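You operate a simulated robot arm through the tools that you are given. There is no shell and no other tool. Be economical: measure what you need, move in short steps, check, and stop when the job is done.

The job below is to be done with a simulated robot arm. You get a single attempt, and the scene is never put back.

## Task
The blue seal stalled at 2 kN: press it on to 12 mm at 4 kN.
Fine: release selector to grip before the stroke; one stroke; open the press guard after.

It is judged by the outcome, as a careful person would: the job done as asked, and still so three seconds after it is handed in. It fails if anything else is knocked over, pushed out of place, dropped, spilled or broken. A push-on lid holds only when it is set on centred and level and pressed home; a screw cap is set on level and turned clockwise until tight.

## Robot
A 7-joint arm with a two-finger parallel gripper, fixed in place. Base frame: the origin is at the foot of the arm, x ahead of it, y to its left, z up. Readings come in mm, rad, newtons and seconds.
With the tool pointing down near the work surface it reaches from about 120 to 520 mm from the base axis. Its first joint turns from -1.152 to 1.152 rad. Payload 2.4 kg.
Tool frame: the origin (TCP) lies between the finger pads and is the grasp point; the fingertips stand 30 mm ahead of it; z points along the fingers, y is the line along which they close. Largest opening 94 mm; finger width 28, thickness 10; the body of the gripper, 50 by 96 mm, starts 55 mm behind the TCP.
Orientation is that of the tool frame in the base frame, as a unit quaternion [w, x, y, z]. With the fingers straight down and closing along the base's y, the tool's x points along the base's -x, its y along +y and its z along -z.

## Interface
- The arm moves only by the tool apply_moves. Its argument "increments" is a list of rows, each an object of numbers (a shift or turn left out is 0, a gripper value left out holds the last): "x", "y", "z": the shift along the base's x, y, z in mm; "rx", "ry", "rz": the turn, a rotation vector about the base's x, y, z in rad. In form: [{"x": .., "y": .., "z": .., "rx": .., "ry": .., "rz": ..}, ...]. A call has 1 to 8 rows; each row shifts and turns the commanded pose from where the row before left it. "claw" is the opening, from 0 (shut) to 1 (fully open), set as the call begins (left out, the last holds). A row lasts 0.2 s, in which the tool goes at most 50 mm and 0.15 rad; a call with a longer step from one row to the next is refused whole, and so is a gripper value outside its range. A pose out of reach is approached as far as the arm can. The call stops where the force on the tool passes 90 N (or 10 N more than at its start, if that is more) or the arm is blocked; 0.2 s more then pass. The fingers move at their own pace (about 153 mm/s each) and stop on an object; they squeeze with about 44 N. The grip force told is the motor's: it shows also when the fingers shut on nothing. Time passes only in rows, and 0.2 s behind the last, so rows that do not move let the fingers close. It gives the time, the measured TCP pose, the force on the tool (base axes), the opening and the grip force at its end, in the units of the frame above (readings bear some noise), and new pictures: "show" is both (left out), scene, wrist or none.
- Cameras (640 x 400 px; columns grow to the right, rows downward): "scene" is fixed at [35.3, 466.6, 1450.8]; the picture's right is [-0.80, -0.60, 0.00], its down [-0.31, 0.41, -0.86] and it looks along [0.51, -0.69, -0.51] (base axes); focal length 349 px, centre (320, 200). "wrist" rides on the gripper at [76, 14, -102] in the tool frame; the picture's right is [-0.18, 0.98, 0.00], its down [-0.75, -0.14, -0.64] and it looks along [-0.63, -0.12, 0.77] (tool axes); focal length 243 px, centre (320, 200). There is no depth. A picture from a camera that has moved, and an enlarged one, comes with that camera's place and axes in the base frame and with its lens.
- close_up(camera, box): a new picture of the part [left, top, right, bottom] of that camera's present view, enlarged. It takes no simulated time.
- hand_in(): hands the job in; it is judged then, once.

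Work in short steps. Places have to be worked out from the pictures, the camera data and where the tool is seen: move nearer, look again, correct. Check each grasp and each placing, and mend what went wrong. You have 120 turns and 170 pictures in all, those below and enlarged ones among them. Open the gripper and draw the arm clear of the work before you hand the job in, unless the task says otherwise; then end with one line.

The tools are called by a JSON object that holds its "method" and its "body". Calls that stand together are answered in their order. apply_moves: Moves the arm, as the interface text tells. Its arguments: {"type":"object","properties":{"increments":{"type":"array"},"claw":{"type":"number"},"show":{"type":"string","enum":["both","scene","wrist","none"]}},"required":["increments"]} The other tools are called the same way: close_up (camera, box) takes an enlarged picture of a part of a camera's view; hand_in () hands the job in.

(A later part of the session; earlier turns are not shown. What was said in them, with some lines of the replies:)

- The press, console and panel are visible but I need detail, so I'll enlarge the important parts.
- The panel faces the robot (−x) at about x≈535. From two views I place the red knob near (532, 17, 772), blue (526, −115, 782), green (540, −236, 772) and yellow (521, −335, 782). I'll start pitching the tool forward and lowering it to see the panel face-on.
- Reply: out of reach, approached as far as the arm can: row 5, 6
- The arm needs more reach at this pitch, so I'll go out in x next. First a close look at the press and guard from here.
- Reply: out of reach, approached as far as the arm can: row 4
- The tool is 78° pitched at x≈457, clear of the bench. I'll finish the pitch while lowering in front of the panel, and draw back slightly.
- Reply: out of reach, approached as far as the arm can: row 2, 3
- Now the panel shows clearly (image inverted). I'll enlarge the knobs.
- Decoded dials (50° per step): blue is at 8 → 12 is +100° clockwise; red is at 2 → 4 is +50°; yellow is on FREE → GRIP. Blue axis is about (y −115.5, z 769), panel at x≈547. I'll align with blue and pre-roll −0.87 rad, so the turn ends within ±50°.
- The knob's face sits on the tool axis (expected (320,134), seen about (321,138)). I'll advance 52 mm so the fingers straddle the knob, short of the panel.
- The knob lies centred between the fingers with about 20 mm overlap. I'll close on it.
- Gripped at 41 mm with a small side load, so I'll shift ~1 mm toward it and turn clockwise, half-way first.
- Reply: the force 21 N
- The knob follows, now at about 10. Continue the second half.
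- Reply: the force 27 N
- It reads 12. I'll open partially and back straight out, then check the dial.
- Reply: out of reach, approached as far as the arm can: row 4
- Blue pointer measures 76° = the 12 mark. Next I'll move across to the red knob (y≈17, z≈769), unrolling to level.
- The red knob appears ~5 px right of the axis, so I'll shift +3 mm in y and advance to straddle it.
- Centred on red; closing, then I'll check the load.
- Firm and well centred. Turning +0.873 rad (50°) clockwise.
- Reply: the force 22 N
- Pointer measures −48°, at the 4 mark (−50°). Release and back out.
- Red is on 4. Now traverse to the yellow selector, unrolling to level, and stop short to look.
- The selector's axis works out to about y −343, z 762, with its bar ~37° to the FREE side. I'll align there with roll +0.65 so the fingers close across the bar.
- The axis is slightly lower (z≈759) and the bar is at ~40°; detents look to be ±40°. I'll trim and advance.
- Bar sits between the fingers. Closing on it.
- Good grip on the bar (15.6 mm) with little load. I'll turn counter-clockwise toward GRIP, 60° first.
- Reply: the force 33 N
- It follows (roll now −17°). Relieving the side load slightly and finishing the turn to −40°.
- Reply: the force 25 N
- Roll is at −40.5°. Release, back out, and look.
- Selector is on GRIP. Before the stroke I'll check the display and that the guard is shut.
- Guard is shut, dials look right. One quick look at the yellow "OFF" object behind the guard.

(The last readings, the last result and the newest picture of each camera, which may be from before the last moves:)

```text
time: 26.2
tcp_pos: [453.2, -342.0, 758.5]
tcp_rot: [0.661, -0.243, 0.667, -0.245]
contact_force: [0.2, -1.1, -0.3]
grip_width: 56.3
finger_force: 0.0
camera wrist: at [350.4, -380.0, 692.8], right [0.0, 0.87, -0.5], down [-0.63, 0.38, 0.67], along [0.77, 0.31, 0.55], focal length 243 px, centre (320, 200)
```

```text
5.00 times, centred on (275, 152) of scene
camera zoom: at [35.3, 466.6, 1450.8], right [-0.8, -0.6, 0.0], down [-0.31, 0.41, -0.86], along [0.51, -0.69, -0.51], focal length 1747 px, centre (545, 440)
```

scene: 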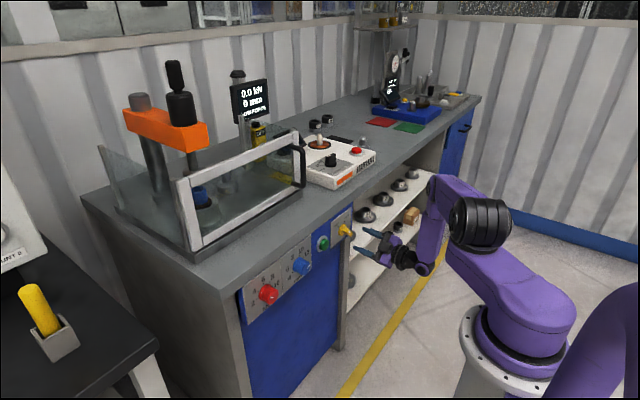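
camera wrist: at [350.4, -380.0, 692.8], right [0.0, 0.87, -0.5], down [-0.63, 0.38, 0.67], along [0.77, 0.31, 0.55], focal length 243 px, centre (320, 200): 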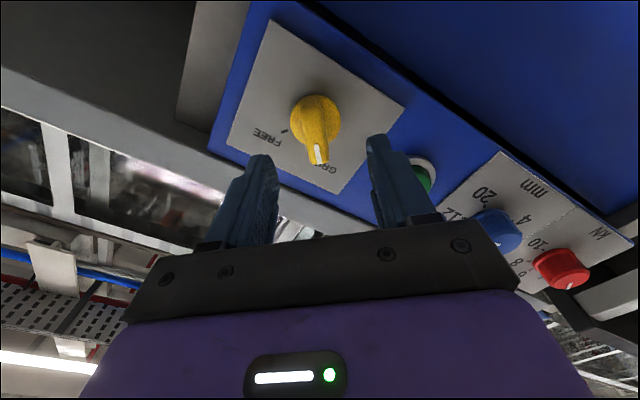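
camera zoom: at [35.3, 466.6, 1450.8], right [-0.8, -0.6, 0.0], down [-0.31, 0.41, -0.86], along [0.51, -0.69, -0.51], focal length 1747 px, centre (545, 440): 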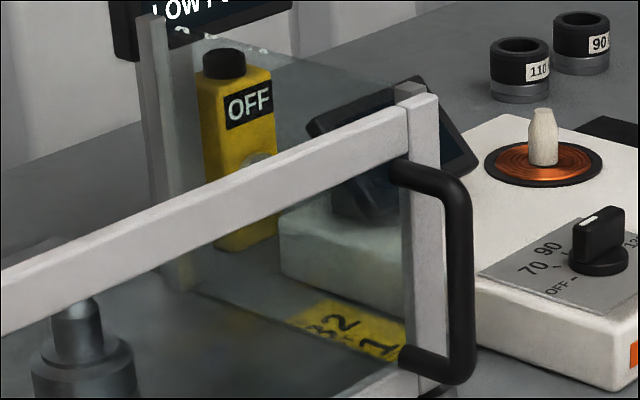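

That is a separate tool outside the guard; not part of this job. Now close the fingers, unroll and line up with the green button at about (y −236, z 766).

{"method": "apply_moves", "body": {"increments": [{"y": 21, "z": 2, "rx": 0.14}, {"y": 21, "z": 2, "rx": 0.14}, {"y": 21, "z": 2, "rx": 0.14}, {"y": 21, "z": 1, "rx": 0.14}, {"y": 22, "z": 0.5, "rx": 0.14}], "claw": 0, "show": "wrist"}}

{"method": "close_up", "body": {"camera": "wrist", "box": [220, 40, 420, 220]}}

```text
time: 27.4
tcp_pos: [453.4, -235.7, 766.5]
tcp_rot: [0.703, -0.001, 0.711, -0.001]
contact_force: [-0.8, -0.4, 0.7]
grip_width: 0.0
finger_force: 32.8
camera wrist: at [351.4, -223.0, 692.1], right [0.0, 0.98, 0.18], down [-0.63, -0.14, 0.76], along [0.77, -0.12, 0.62], focal length 243 px, centre (320, 200)
```

wrist: 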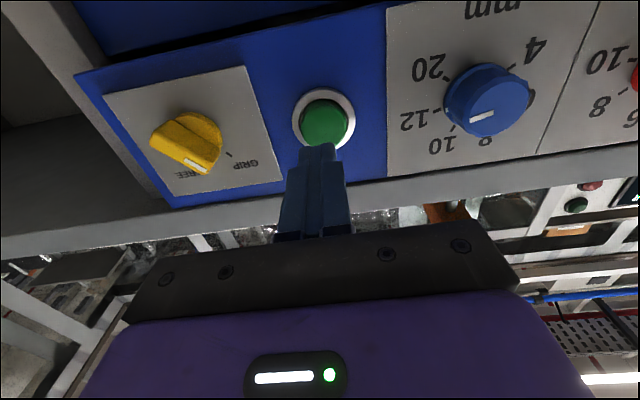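

```text
2.22 times, centred on (320, 130) of wrist
camera zoom: at [351.4, -223.0, 692.1], right [0.0, 0.98, 0.18], down [-0.63, -0.14, 0.76], along [0.77, -0.12, 0.62], focal length 539 px, centre (320, 356)
```

zoom: 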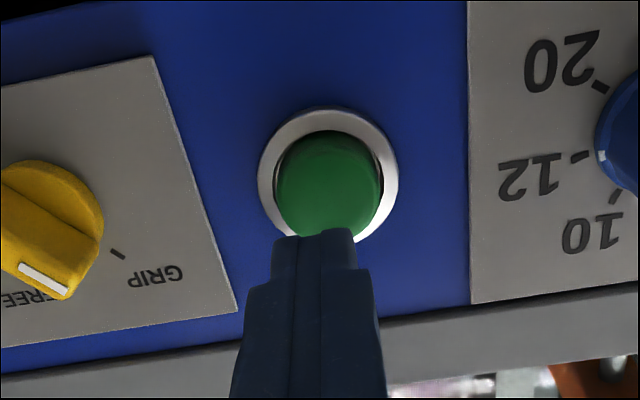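

Nearly centred; trimming y +2.5, z −1, and approaching to just short of the button.

{"method": "apply_moves", "body": {"increments": [{"y": 2.5, "z": -1}, {"x": 14}, {"x": 14}, {"x": 10}], "show": "wrist"}}

{"method": "close_up", "body": {"camera": "wrist", "box": [220, 60, 420, 220]}}

```text
time: 28.4
tcp_pos: [492.6, -234.9, 764.6]
tcp_rot: [0.703, -0.003, 0.711, -0.001]
contact_force: [-0.1, 0.3, 0.3]
grip_width: 0.2
finger_force: 33.1
camera wrist: at [389.3, -221.5, 690.0], right [0.0, 0.98, 0.18], down [-0.63, -0.14, 0.76], along [0.77, -0.11, 0.62], focal length 243 px, centre (320, 200)
```

wrist: 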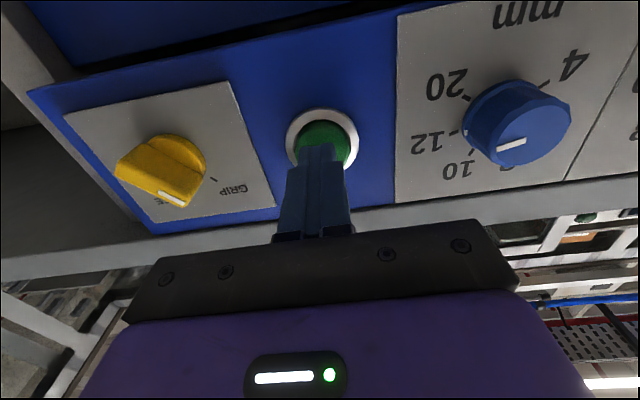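

```text
2.50 times, centred on (320, 140) of wrist
camera zoom: at [389.3, -221.5, 690.0], right [0.0, 0.98, 0.18], down [-0.63, -0.14, 0.76], along [0.77, -0.11, 0.62], focal length 606 px, centre (320, 350)
```

zoom: 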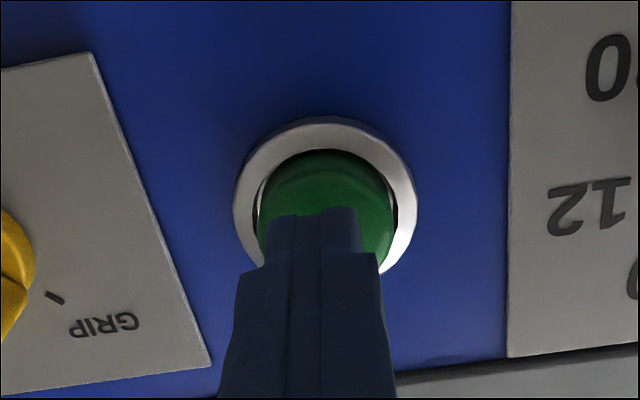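

Just in front of the button. Pushing in small steps.

{"method": "apply_moves", "body": {"increments": [{"x": 3, "y": 1.5}, {"x": 3}, {"x": 3}], "show": "scene"}}

```text
time: 29.2
tcp_pos: [501.8, -233.9, 765.0]
tcp_rot: [0.704, -0.002, 0.711, -0.001]
contact_force: [0.3, 0.2, -0.4]
grip_width: 0.1
finger_force: 32.5
```

scene: 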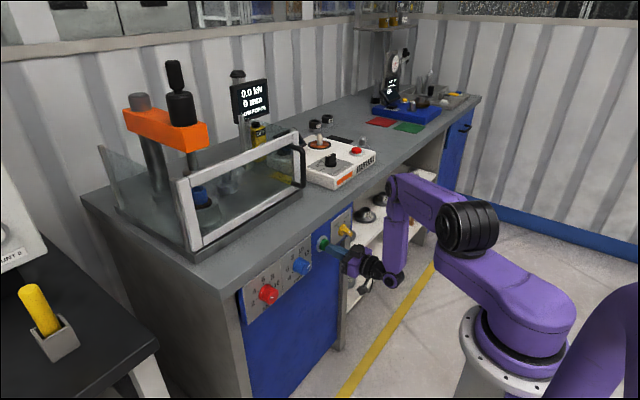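

Not touching yet; continue with 2 mm steps.

{"method": "apply_moves", "body": {"increments": [{"x": 2}, {"x": 2}], "show": "scene"}}

```text
time: 29.8
tcp_pos: [504.0, -232.7, 766.8]
tcp_rot: [0.703, -0.002, 0.711, -0.002]
contact_force: [-1.9, -1.4, 1.2]
grip_width: 0.0
finger_force: 32.8
```

scene: 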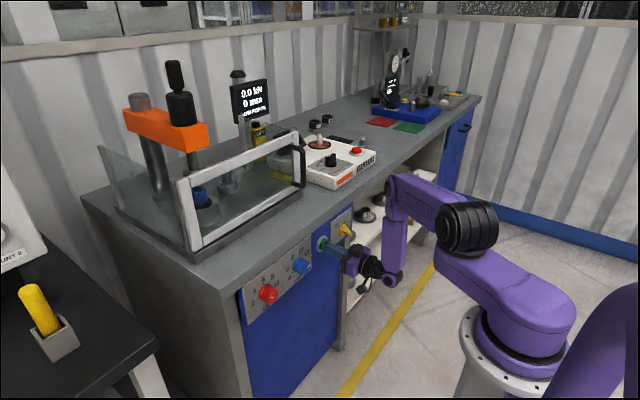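

The press handle may be moving already; I'll check the display before pushing any further.

{"method": "close_up", "body": {"camera": "scene", "box": [120, 50, 320, 230]}}

{"method": "close_up", "body": {"camera": "scene", "box": [300, 220, 380, 280]}}

```text
2.22 times, centred on (220, 140) of scene
camera zoom: at [35.3, 466.6, 1450.8], right [-0.8, -0.6, 0.0], down [-0.31, 0.41, -0.86], along [0.51, -0.69, -0.51], focal length 776 px, centre (542, 333)
```

zoom: 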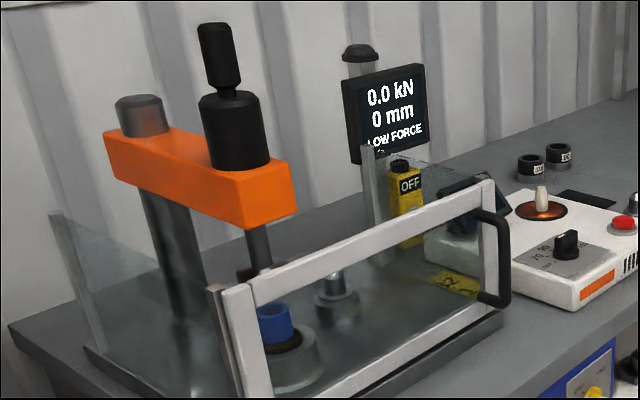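

```text
6.67 times, centred on (340, 250) of scene
camera zoom: at [35.3, 466.6, 1450.8], right [-0.8, -0.6, 0.0], down [-0.31, 0.41, -0.86], along [0.51, -0.69, -0.51], focal length 2329 px, centre (187, -133)
```

zoom: 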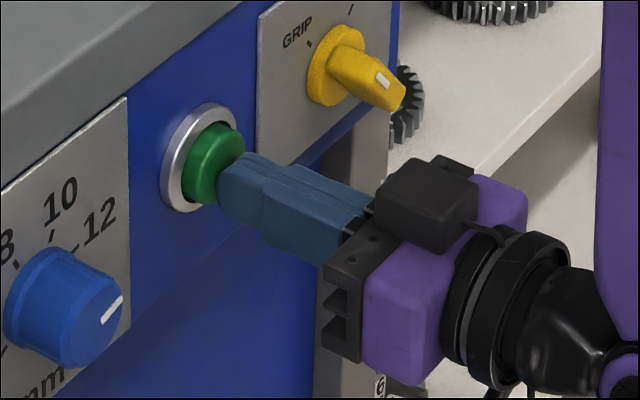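

Contact but not yet pressed. A further 3 mm.

{"method": "apply_moves", "body": {"increments": [{"x": 1.5}, {"x": 1.5}], "show": "scene"}}

{"method": "close_up", "body": {"camera": "scene", "box": [120, 50, 320, 230]}}

```text
time: 30.4
tcp_pos: [506.9, -233.8, 766.3]
tcp_rot: [0.703, -0.002, 0.711, -0.002]
contact_force: [-5.3, 0.0, 0.7]
grip_width: 0.0
finger_force: 33.2
```

scene: 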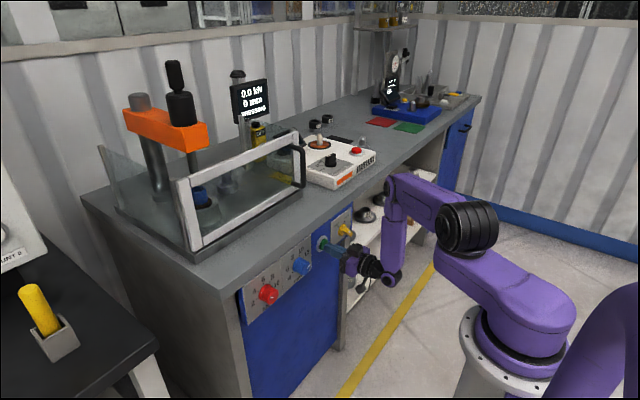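

```text
2.22 times, centred on (220, 140) of scene
camera zoom: at [35.2, 466.6, 1450.8], right [-0.8, -0.6, 0.0], down [-0.31, 0.41, -0.86], along [0.51, -0.69, -0.51], focal length 776 px, centre (542, 333)
```

zoom: 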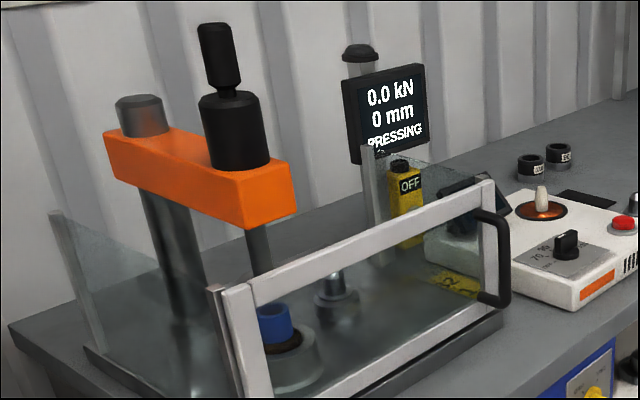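

It says PRESSING. I'll hold the button steady and watch in case it is hold-to-run.

{"method": "apply_moves", "body": {"increments": [{}, {}, {}, {}, {}], "show": "none"}}

{"method": "close_up", "body": {"camera": "scene", "box": [120, 50, 320, 230]}}

```text
time: 31.6
tcp_pos: [506.7, -235.1, 766.0]
tcp_rot: [0.703, -0.002, 0.711, -0.001]
contact_force: [-5.5, -1.6, -1.6]
grip_width: 0.0
finger_force: 33.0
```

```text
2.22 times, centred on (220, 140) of scene
camera zoom: at [35.2, 466.6, 1450.8], right [-0.8, -0.6, 0.0], down [-0.31, 0.41, -0.86], along [0.51, -0.69, -0.51], focal length 776 px, centre (542, 333)
```

zoom: 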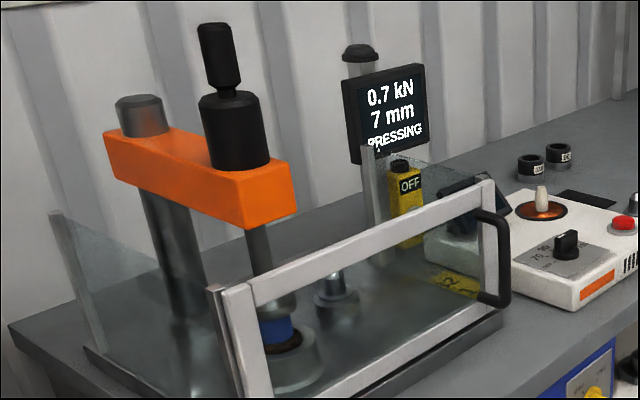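

Running (0.7 kN, 7 mm). Keep holding.

{"method": "apply_moves", "body": {"increments": [{}, {}, {}, {}, {}], "show": "none"}}

{"method": "close_up", "body": {"camera": "scene", "box": [120, 50, 320, 230]}}

```text
time: 32.8
tcp_pos: [507.3, -232.7, 766.0]
tcp_rot: [0.703, -0.002, 0.711, -0.002]
contact_force: [-4.5, -1.5, -0.6]
grip_width: 0.3
finger_force: 33.6
```

```text
2.22 times, centred on (220, 140) of scene
camera zoom: at [35.2, 466.6, 1450.8], right [-0.8, -0.6, 0.0], down [-0.31, 0.41, -0.86], along [0.51, -0.69, -0.51], focal length 776 px, centre (542, 333)
```

zoom: 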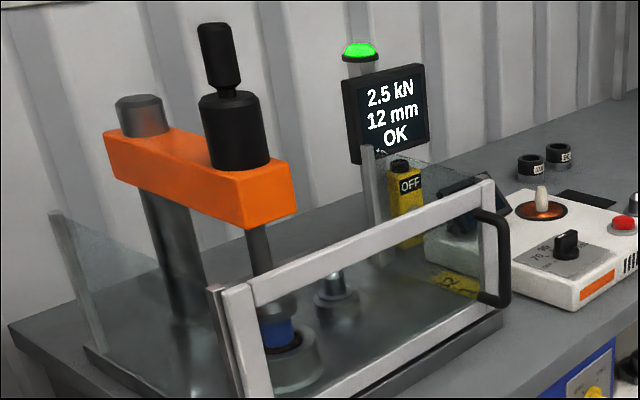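

OK at 12 mm with the green lamp lit. Backing off the button straight out, and checking the ram returns.

{"method": "apply_moves", "body": {"increments": [{"x": -14}, {"x": -14}, {"x": -14}, {"x": -10}, {}, {}], "show": "none"}}

{"method": "close_up", "body": {"camera": "scene", "box": [120, 50, 320, 230]}}

```text
time: 34.2
tcp_pos: [454.1, -233.0, 766.4]
tcp_rot: [0.703, -0.002, 0.711, -0.002]
contact_force: [-0.1, 1.3, -0.2]
grip_width: 0.0
finger_force: 33.4
```

```text
2.22 times, centred on (220, 140) of scene
camera zoom: at [35.3, 466.6, 1450.8], right [-0.8, -0.6, 0.0], down [-0.31, 0.41, -0.86], along [0.51, -0.69, -0.51], focal length 776 px, centre (542, 333)
```

zoom: 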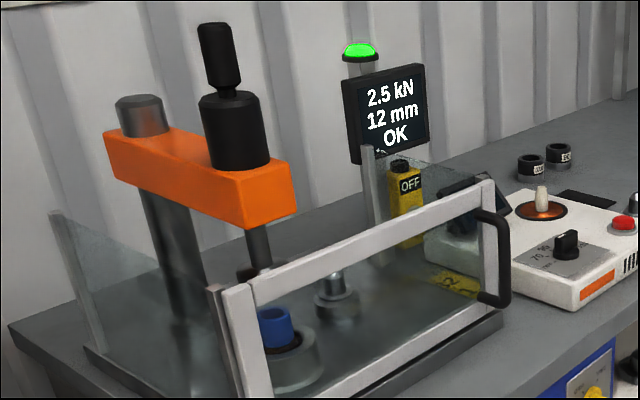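

The ram has retracted and the seal stays seated. Now the guard: handle bar is at about (610, −230, 1020), hinge apparently at the +y end (y≈92). I'll raise the tool along the already-clear column to look at it.

{"method": "apply_moves", "body": {"increments": [{"z": 42}, {"z": 42}, {"z": 42}, {"z": 42}, {"z": 42}, {"z": 42}], "claw": 0.6}}

```text
time: 35.6
tcp_pos: [456.6, -233.4, 1017.8]
tcp_rot: [0.703, -0.002, 0.711, -0.001]
contact_force: [-0.6, 0.8, 0.7]
grip_width: 55.9
finger_force: 0.1
camera wrist: at [354.0, -219.9, 943.9], right [0.0, 0.98, 0.18], down [-0.63, -0.14, 0.76], along [0.77, -0.12, 0.62], focal length 243 px, centre (320, 200)
```

scene: 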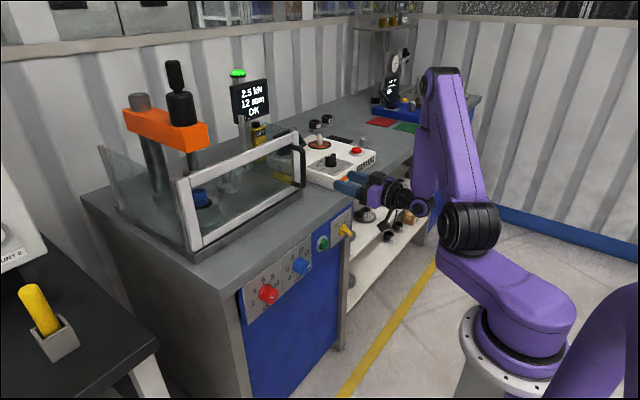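
wrist: 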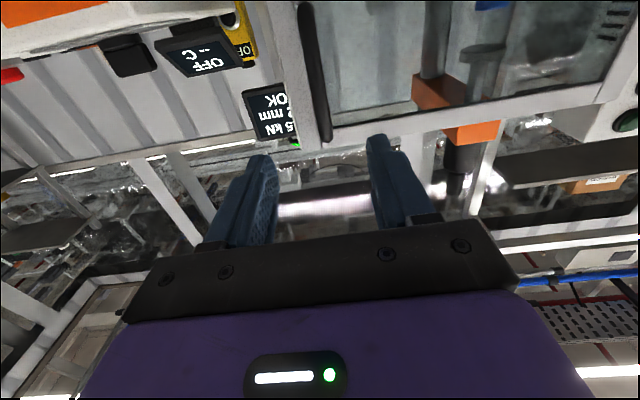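

{"method": "close_up", "body": {"camera": "wrist", "box": [240, 0, 640, 180]}}

{"method": "close_up", "body": {"camera": "scene", "box": [160, 130, 240, 260]}}

{"method": "close_up", "body": {"camera": "scene", "box": [270, 120, 410, 230]}}

```text
1.60 times, centred on (440, 90) of wrist
camera zoom: at [354.0, -219.9, 943.9], right [0.0, 0.98, 0.18], down [-0.63, -0.14, 0.76], along [0.77, -0.12, 0.62], focal length 388 px, centre (128, 376)
```

zoom: 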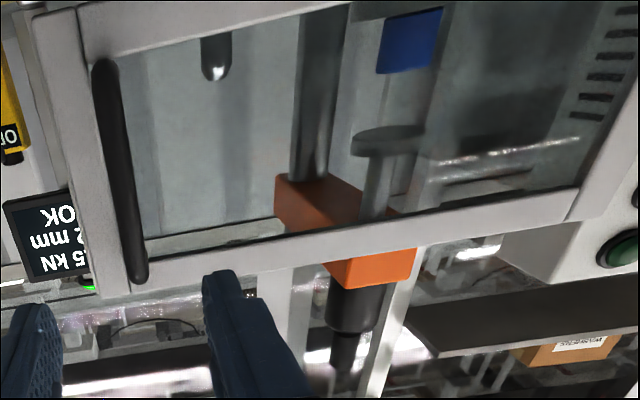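

```text
3.08 times, centred on (200, 195) of scene
camera zoom: at [35.3, 466.6, 1450.8], right [-0.8, -0.6, 0.0], down [-0.31, 0.41, -0.86], along [0.51, -0.69, -0.51], focal length 1075 px, centre (689, 215)
```

zoom: 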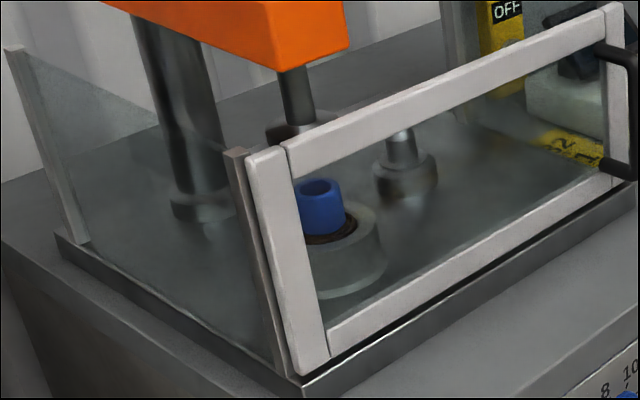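

```text
3.64 times, centred on (340, 175) of scene
camera zoom: at [35.3, 466.6, 1450.8], right [-0.8, -0.6, 0.0], down [-0.31, 0.41, -0.86], along [0.51, -0.69, -0.51], focal length 1270 px, centre (247, 291)
```

zoom: 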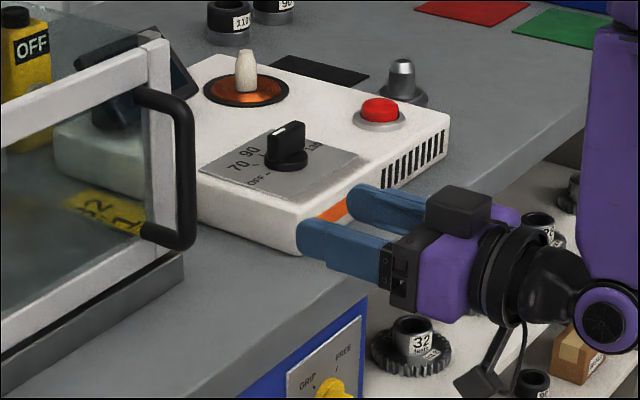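

The bar of the handle is at about x 615, y −235, z 945–1067, ~40 mm off the door; door hinge is at the far (+y) post. I'll approach at z≈1030 with the fingers straddling the bar.

{"method": "apply_moves", "body": {"increments": [{"x": 20, "z": 10, "y": -1}, {"x": 25, "z": 5}, {"x": 25}, {"x": 25}], "claw": 0.7}}

{"method": "close_up", "body": {"camera": "scene", "box": [270, 100, 410, 230]}}

```text
time: 36.6
tcp_pos: [551.4, -232.2, 1033.1]
tcp_rot: [0.703, -0.003, 0.711, -0.001]
contact_force: [0.0, -0.3, 0.7]
grip_width: 65.9
finger_force: 0.0
camera wrist: at [448.4, -219.3, 958.4], right [0.0, 0.98, 0.18], down [-0.63, -0.14, 0.76], along [0.77, -0.11, 0.62], focal length 243 px, centre (320, 200)
```

scene: 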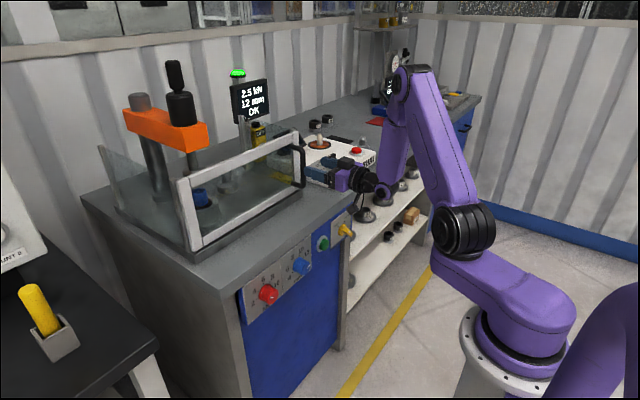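
wrist: 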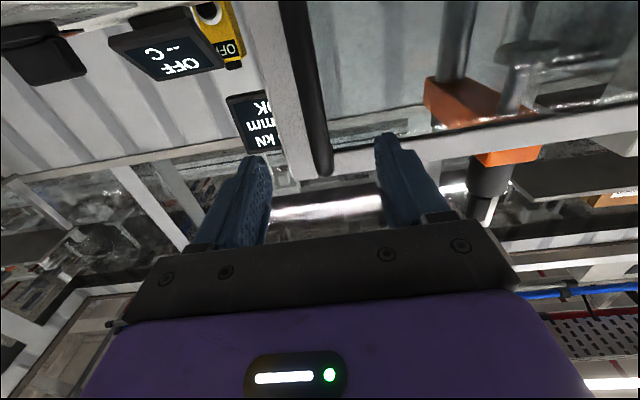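

```text
3.08 times, centred on (340, 165) of scene
camera zoom: at [35.3, 466.6, 1450.8], right [-0.8, -0.6, 0.0], down [-0.31, 0.41, -0.86], along [0.51, -0.69, -0.51], focal length 1075 px, centre (258, 308)
```

zoom: 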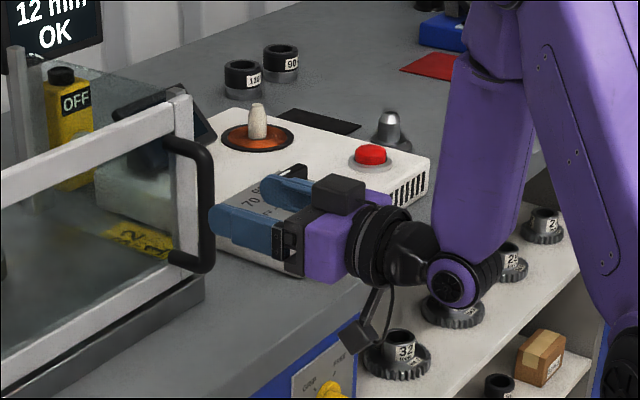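

The bar is centred between the fingers. Advance 48 mm more in steps.

{"method": "apply_moves", "body": {"increments": [{"x": 16, "y": -1}, {"x": 16}, {"x": 16}]}}

{"method": "close_up", "body": {"camera": "scene", "box": [270, 100, 410, 230]}}

```text
time: 37.4
tcp_pos: [599.1, -233.9, 1031.7]
tcp_rot: [0.703, -0.002, 0.712, -0.002]
contact_force: [0.9, 0.7, -0.1]
grip_width: 66.0
finger_force: 0.0
camera wrist: at [496.5, -219.8, 957.4], right [0.0, 0.98, 0.18], down [-0.63, -0.14, 0.76], along [0.77, -0.11, 0.62], focal length 243 px, centre (320, 200)
```

scene: 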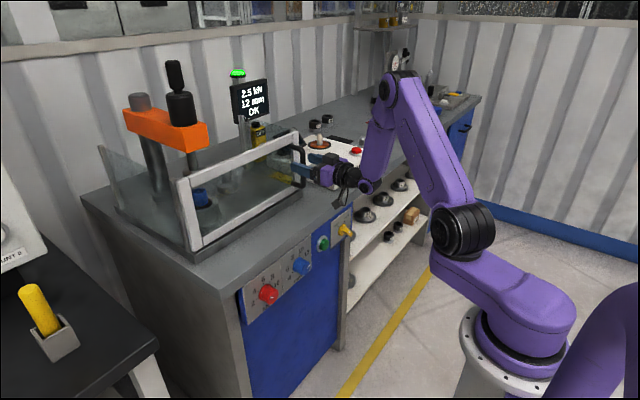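
wrist: 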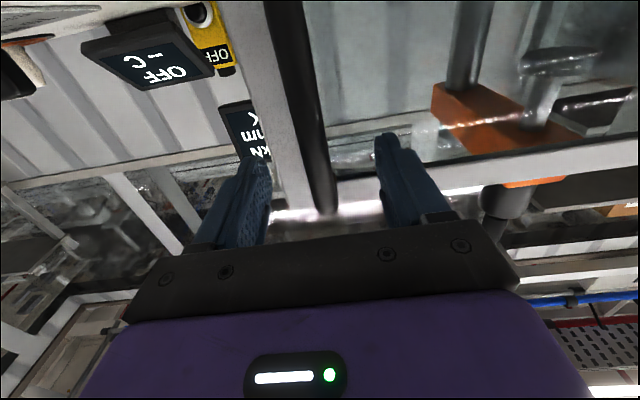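

```text
3.08 times, centred on (340, 165) of scene
camera zoom: at [35.3, 466.6, 1450.8], right [-0.8, -0.6, 0.0], down [-0.31, 0.41, -0.86], along [0.51, -0.69, -0.51], focal length 1075 px, centre (258, 308)
```

zoom: 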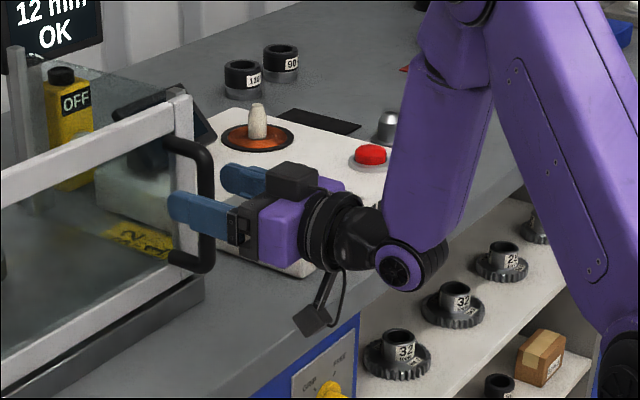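

The fingers straddle the bar. Close on it.

{"method": "apply_moves", "body": {"increments": [{}, {}, {}], "claw": 0, "show": "wrist"}}

```text
time: 38.2
tcp_pos: [598.6, -233.6, 1032.0]
tcp_rot: [0.703, -0.001, 0.712, -0.002]
contact_force: [0.9, -3.6, -0.4]
grip_width: 15.4
finger_force: 45.2
camera wrist: at [496.1, -220.5, 957.5], right [0.0, 0.98, 0.18], down [-0.63, -0.14, 0.76], along [0.77, -0.12, 0.62], focal length 243 px, centre (320, 200)
```

wrist: 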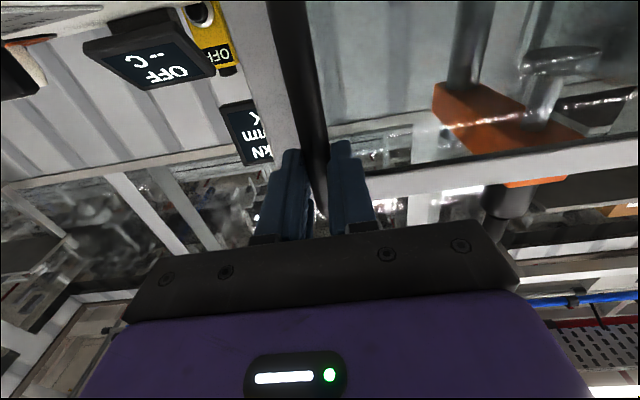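

Bar held (15.4 mm). Pull a first ~0.1 rad along the hinge arc and watch force and door.

{"method": "apply_moves", "body": {"increments": [{"x": -8, "y": 1, "rz": -0.025}, {"x": -9, "y": 2, "rz": -0.025}, {"x": -9, "y": 2, "rz": -0.025}, {"x": -8, "y": 2, "rz": -0.025}]}}

{"method": "close_up", "body": {"camera": "scene", "box": [150, 100, 350, 270]}}

```text
time: 39.2
tcp_pos: [564.9, -227.6, 1032.2]
tcp_rot: [0.702, 0.033, 0.711, -0.036]
contact_force: [0.2, 1.9, -6.6]
grip_width: 15.8
finger_force: 45.2
camera wrist: at [464.1, -203.0, 957.7], right [0.1, 0.98, 0.18], down [-0.64, -0.08, 0.76], along [0.76, -0.19, 0.62], focal length 243 px, centre (320, 200)
```

scene: 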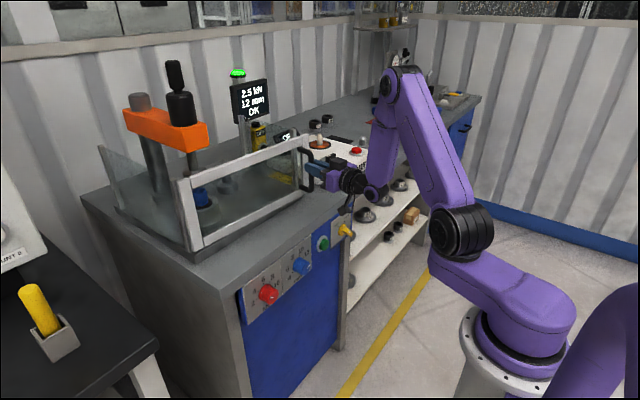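
wrist: 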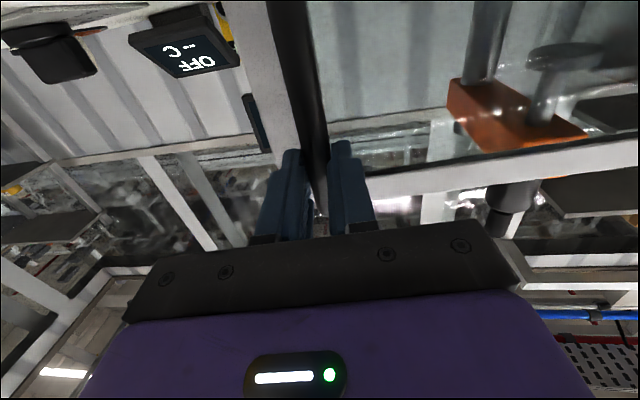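

```text
2.35 times, centred on (250, 185) of scene
camera zoom: at [35.4, 466.6, 1450.8], right [-0.8, -0.6, 0.0], down [-0.31, 0.41, -0.86], along [0.51, -0.69, -0.51], focal length 822 px, centre (485, 235)
```

zoom: 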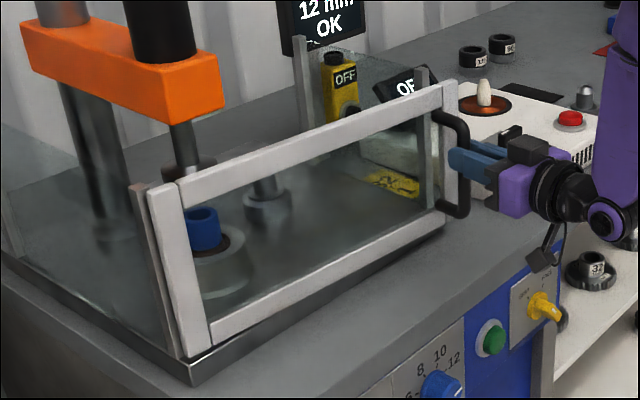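

The door swings freely on the hinge as modelled. Continue the arc to ~0.35 rad.

{"method": "apply_moves", "body": {"increments": [{"x": -16.8, "y": 4.8, "rz": -0.05}, {"x": -16.5, "y": 5.6, "rz": -0.05}, {"x": -16.2, "y": 6.6, "rz": -0.05}, {"x": -15.8, "y": 7.3, "rz": -0.05}, {"x": -15.4, "y": 8.1, "rz": -0.05}], "show": "scene"}}

```text
time: 40.4
tcp_pos: [486.2, -194.4, 1033.5]
tcp_rot: [0.692, 0.12, 0.701, -0.121]
contact_force: [3.8, 8.0, -10.9]
grip_width: 15.6
finger_force: 44.9
```

scene: 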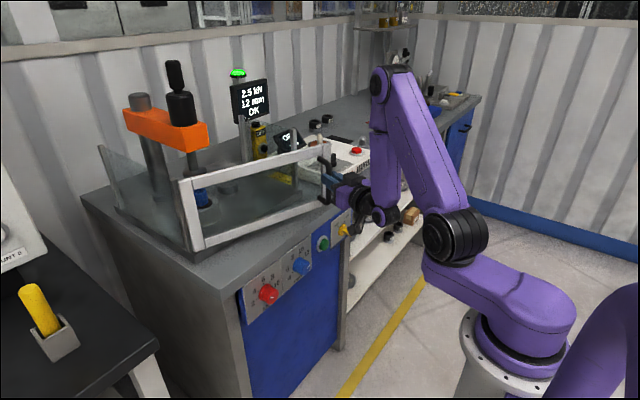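

Tracking well with low force. Three more steps to ~0.5 rad.

{"method": "apply_moves", "body": {"increments": [{"x": -15, "y": 8.9, "rz": -0.05}, {"x": -14.6, "y": 9.7, "rz": -0.05}, {"x": -14.2, "y": 10.4, "rz": -0.05}], "show": "scene"}}

```text
time: 41.2
tcp_pos: [440.7, -164.6, 1032.1]
tcp_rot: [0.681, 0.172, 0.691, -0.173]
contact_force: [6.1, 8.5, -6.1]
grip_width: 15.2
finger_force: 45.2
```

scene: 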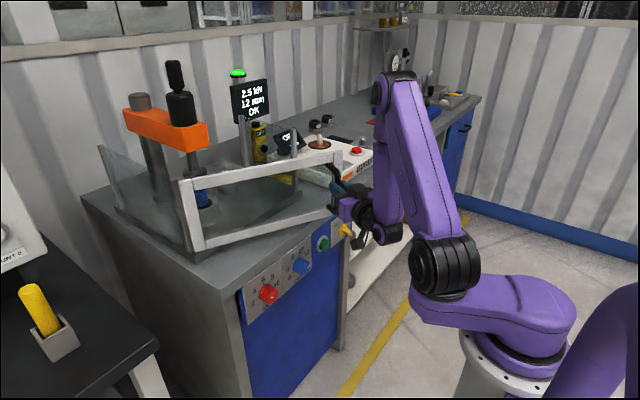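

No strain yet; continue to ~0.65 rad.

{"method": "apply_moves", "body": {"increments": [{"x": -13.8, "y": 11, "rz": -0.05}, {"x": -13.4, "y": 11.7, "rz": -0.05}, {"x": -12.8, "y": 12.3, "rz": -0.05}], "show": "scene"}}

```text
time: 42.0
tcp_pos: [401.7, -129.5, 1032.6]
tcp_rot: [0.667, 0.223, 0.675, -0.223]
contact_force: [9.2, 10.4, -12.4]
grip_width: 15.6
finger_force: 45.5
```

scene: 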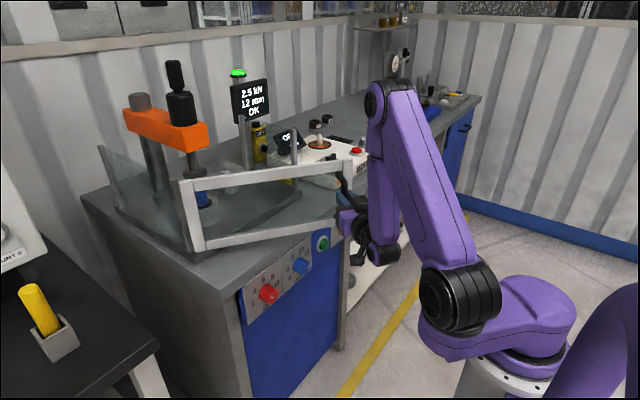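

Still free; on to ~0.8 rad.

{"method": "apply_moves", "body": {"increments": [{"x": -11.8, "y": 12.9, "rz": -0.05}, {"x": -11.1, "y": 13.5, "rz": -0.05}, {"x": -10.4, "y": 14, "rz": -0.05}], "show": "scene"}}

```text
time: 42.8
tcp_pos: [375.0, -96.5, 1031.1]
tcp_rot: [0.652, 0.276, 0.648, -0.28]
contact_force: [-4.5, -3.1, 29.5]
grip_width: 15.6
finger_force: 45.3
out of reach, approached as far as the arm can: row 3
```

scene: 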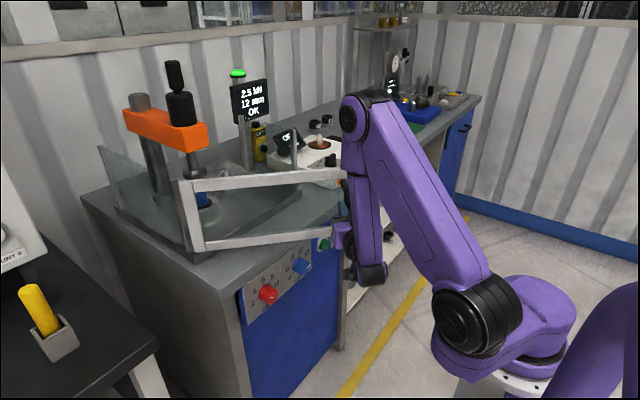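

At ~0.77 rad the wrist nears its inner limit. The bar is round, so I'll pivot the tool about it (more negative yaw) to take the wrist away from the base, then continue.

{"method": "apply_moves", "body": {"increments": [{"x": 1.2, "y": 0.9, "rz": -0.08}, {"x": 1.2, "y": 0.9, "rz": -0.08}, {"x": 1.2, "y": 0.9, "rz": -0.08}, {"x": 1, "y": 0.7, "rz": -0.08}]}}

```text
time: 43.8
tcp_pos: [380.5, -91.9, 1029.1]
tcp_rot: [0.595, 0.375, 0.602, -0.377]
contact_force: [-11.7, -9.7, 15.3]
grip_width: 15.4
finger_force: 45.3
camera wrist: at [348.1, 6.5, 953.6], right [0.89, 0.43, 0.18], down [-0.4, 0.51, 0.76], along [0.23, -0.74, 0.63], focal length 243 px, centre (320, 200)
```

scene: 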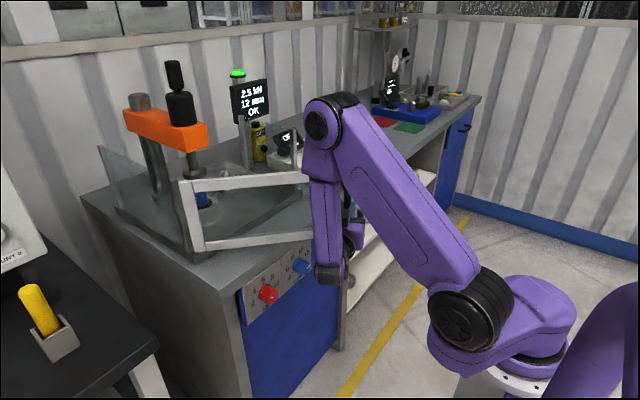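
wrist: 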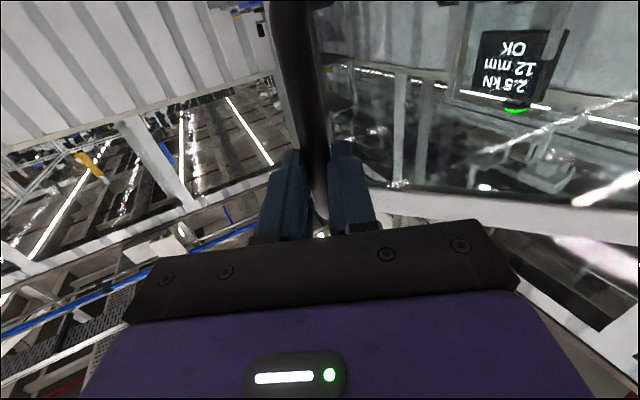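

Good clearance now. Continue the arc to ~1.05 rad.

{"method": "apply_moves", "body": {"increments": [{"x": -8.9, "y": 9.3, "rz": -0.037}, {"x": -8.6, "y": 10, "rz": -0.037}, {"x": -8.7, "y": 14.7, "rz": -0.05}, {"x": -8.2, "y": 15.3, "rz": -0.05}, {"x": -7.1, "y": 15.6, "rz": -0.05}, {"x": -6.7, "y": 15.8, "rz": -0.05}], "show": "scene"}}

```text
time: 45.2
tcp_pos: [332.1, -9.3, 1029.5]
tcp_rot: [0.538, 0.454, 0.548, -0.452]
contact_force: [1.4, 1.7, 3.8]
grip_width: 15.5
finger_force: 45.5
```

scene: 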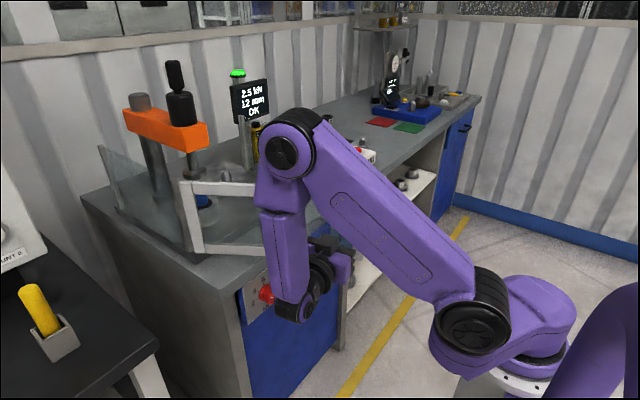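

Nearly free of load. Continue to ~1.3 rad.

{"method": "apply_moves", "body": {"increments": [{"x": -5.7, "y": 16, "rz": -0.025}, {"x": -5.5, "y": 16.4, "rz": -0.025}, {"x": -4.2, "y": 16.8, "rz": -0.025}, {"x": -3.8, "y": 16.9, "rz": -0.025}, {"x": -2.5, "y": 17.1, "rz": -0.025}]}}

{"method": "close_up", "body": {"camera": "scene", "box": [140, 120, 340, 300]}}

```text
time: 46.4
tcp_pos: [307.4, 71.2, 1029.2]
tcp_rot: [0.507, 0.489, 0.516, -0.488]
contact_force: [-23.4, -6.0, 2.4]
grip_width: 15.6
finger_force: 44.9
camera wrist: at [317.3, 174.4, 953.5], right [0.98, 0.05, 0.18], down [-0.17, 0.63, 0.76], along [-0.08, -0.78, 0.62], focal length 243 px, centre (320, 200)
```

scene: 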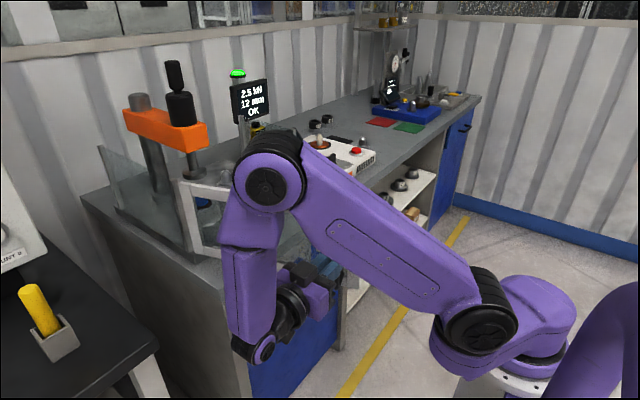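
wrist: 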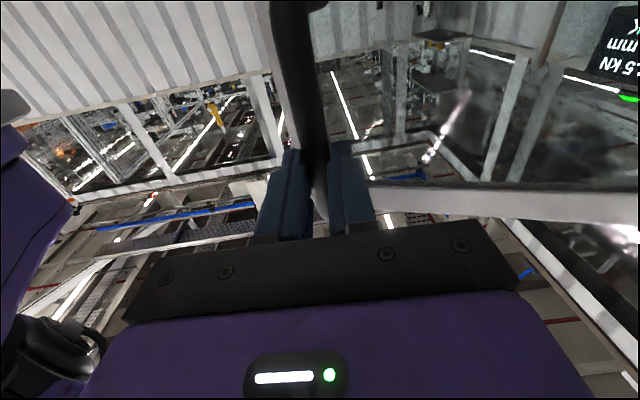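

```text
2.22 times, centred on (240, 210) of scene
camera zoom: at [34.5, 466.4, 1450.8], right [-0.8, -0.6, 0.0], down [-0.31, 0.41, -0.86], along [0.51, -0.69, -0.51], focal length 776 px, centre (498, 178)
```

zoom: 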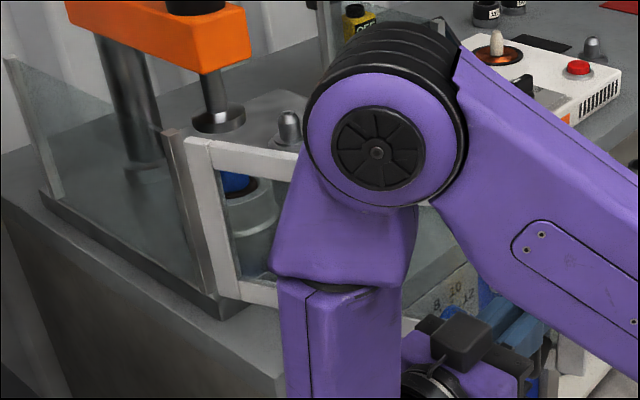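

The guard is about 74° open. Relieve the side load, open the fingers and withdraw straight along the tool axis (+y).

{"method": "apply_moves", "body": {"increments": [{"x": -1.5}, {}, {}], "claw": 0.6, "show": "none"}}

{"method": "apply_moves", "body": {"increments": [{"y": 12}, {"y": 14}, {"y": 14}, {"y": 14}]}}

```text
time: 47.2
tcp_pos: [308.8, 70.9, 1027.7]
tcp_rot: [0.509, 0.488, 0.518, -0.485]
contact_force: [-0.2, -0.1, 0.1]
grip_width: 56.4
finger_force: 0.2
```

```text
time: 48.2
tcp_pos: [307.9, 124.7, 1029.6]
tcp_rot: [0.51, 0.487, 0.517, -0.485]
contact_force: [-0.6, 0.6, -0.6]
grip_width: 56.3
finger_force: 0.1
camera wrist: at [317.7, 229.6, 953.5], right [0.98, 0.05, 0.18], down [-0.17, 0.63, 0.76], along [-0.07, -0.78, 0.62], focal length 243 px, centre (320, 200)
```

scene: 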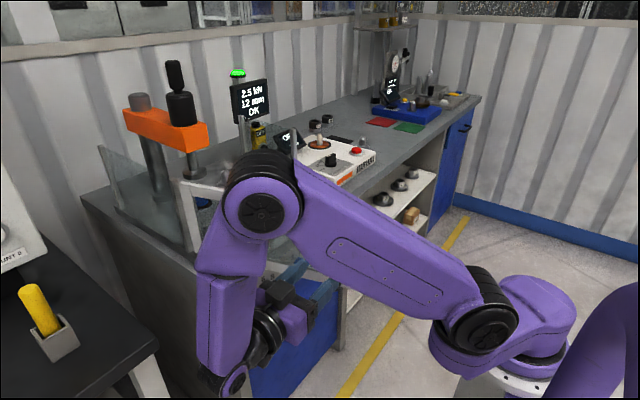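
wrist: 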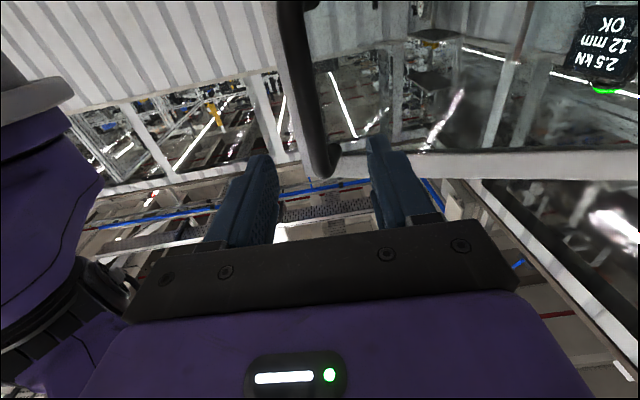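

Fingers are clear of the bar and the door stays put. Moving back a bit more and up, clear of the work.

{"method": "apply_moves", "body": {"increments": [{"y": 15}, {"y": 15}, {"z": 30}, {"z": 35}, {"z": 35}, {"z": 35}]}}

{"method": "close_up", "body": {"camera": "scene", "box": [140, 50, 360, 270]}}

```text
time: 49.6
tcp_pos: [309.6, 156.6, 1165.8]
tcp_rot: [0.51, 0.487, 0.517, -0.485]
contact_force: [0.6, 0.4, -0.5]
grip_width: 56.5
finger_force: 0.1
camera wrist: at [318.9, 259.9, 1091.0], right [0.98, 0.05, 0.18], down [-0.17, 0.63, 0.76], along [-0.07, -0.78, 0.62], focal length 243 px, centre (320, 200)
```

scene: 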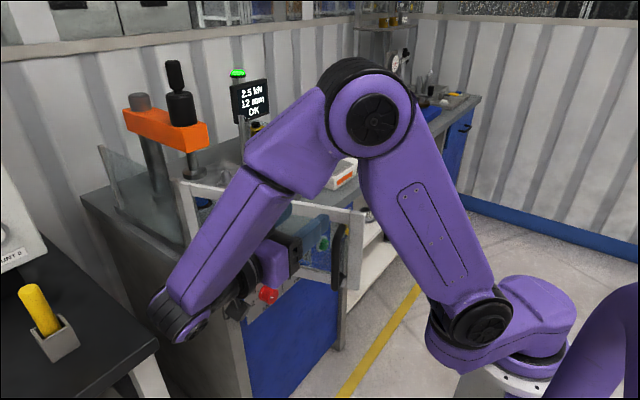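
wrist: 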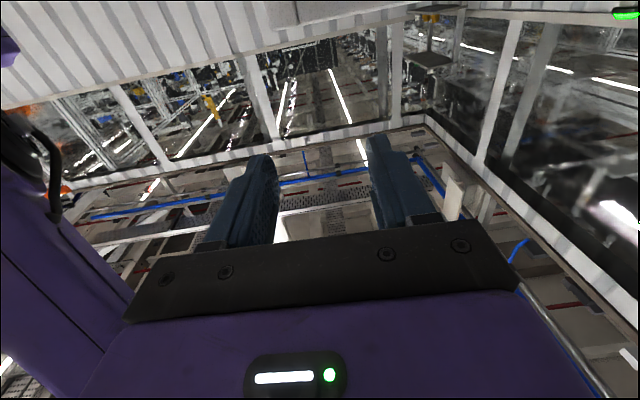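

```text
1.82 times, centred on (250, 160) of scene
camera zoom: at [35.3, 466.6, 1450.8], right [-0.8, -0.6, 0.0], down [-0.31, 0.41, -0.86], along [0.51, -0.69, -0.51], focal length 635 px, centre (447, 273)
```

zoom: 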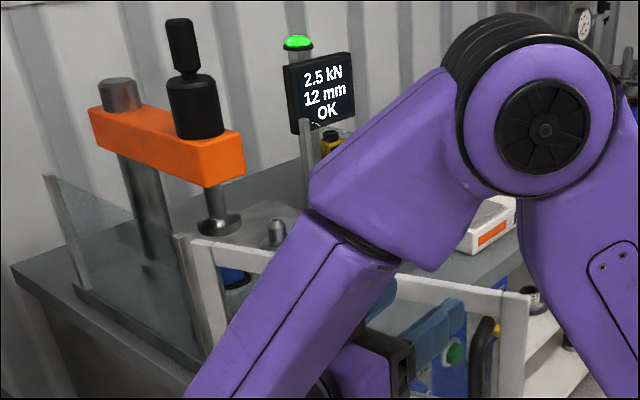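

The guard stands wide open, display OK at 12 mm. One more lift for clearance and a last check that all stays as is.

{"method": "apply_moves", "body": {"increments": [{"z": 30}, {"z": 30}, {}, {}, {}], "claw": 1, "show": "scene"}}

```text
time: 50.8
tcp_pos: [315.5, 141.2, 1210.2]
tcp_rot: [0.51, 0.487, 0.519, -0.484]
contact_force: [0.7, -0.6, 0.7]
grip_width: 94.1
finger_force: 0.1
out of reach, approached as far as the arm can: row 2
```

scene: 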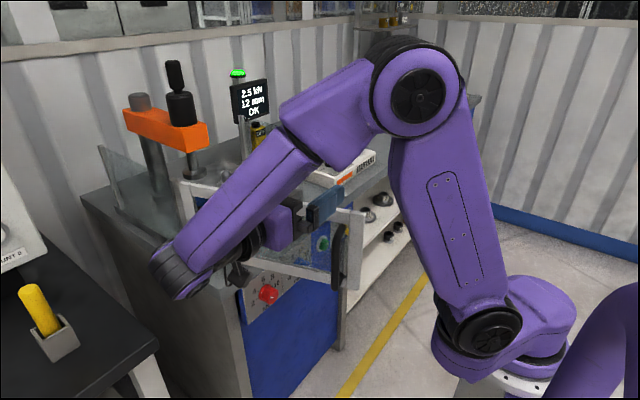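

Everything is stable, the arm is clear and the gripper is open. Handing in.

{"method": "hand_in", "body": {}}

```text
The job is handed in.
```

The blue seal is pressed on to 12 mm in one stroke: force was set to 4 kN and the selector to GRIP first, the press display reads 12 mm, 2.5 kN, OK, and the guard is open (about 74°) with the arm clear.
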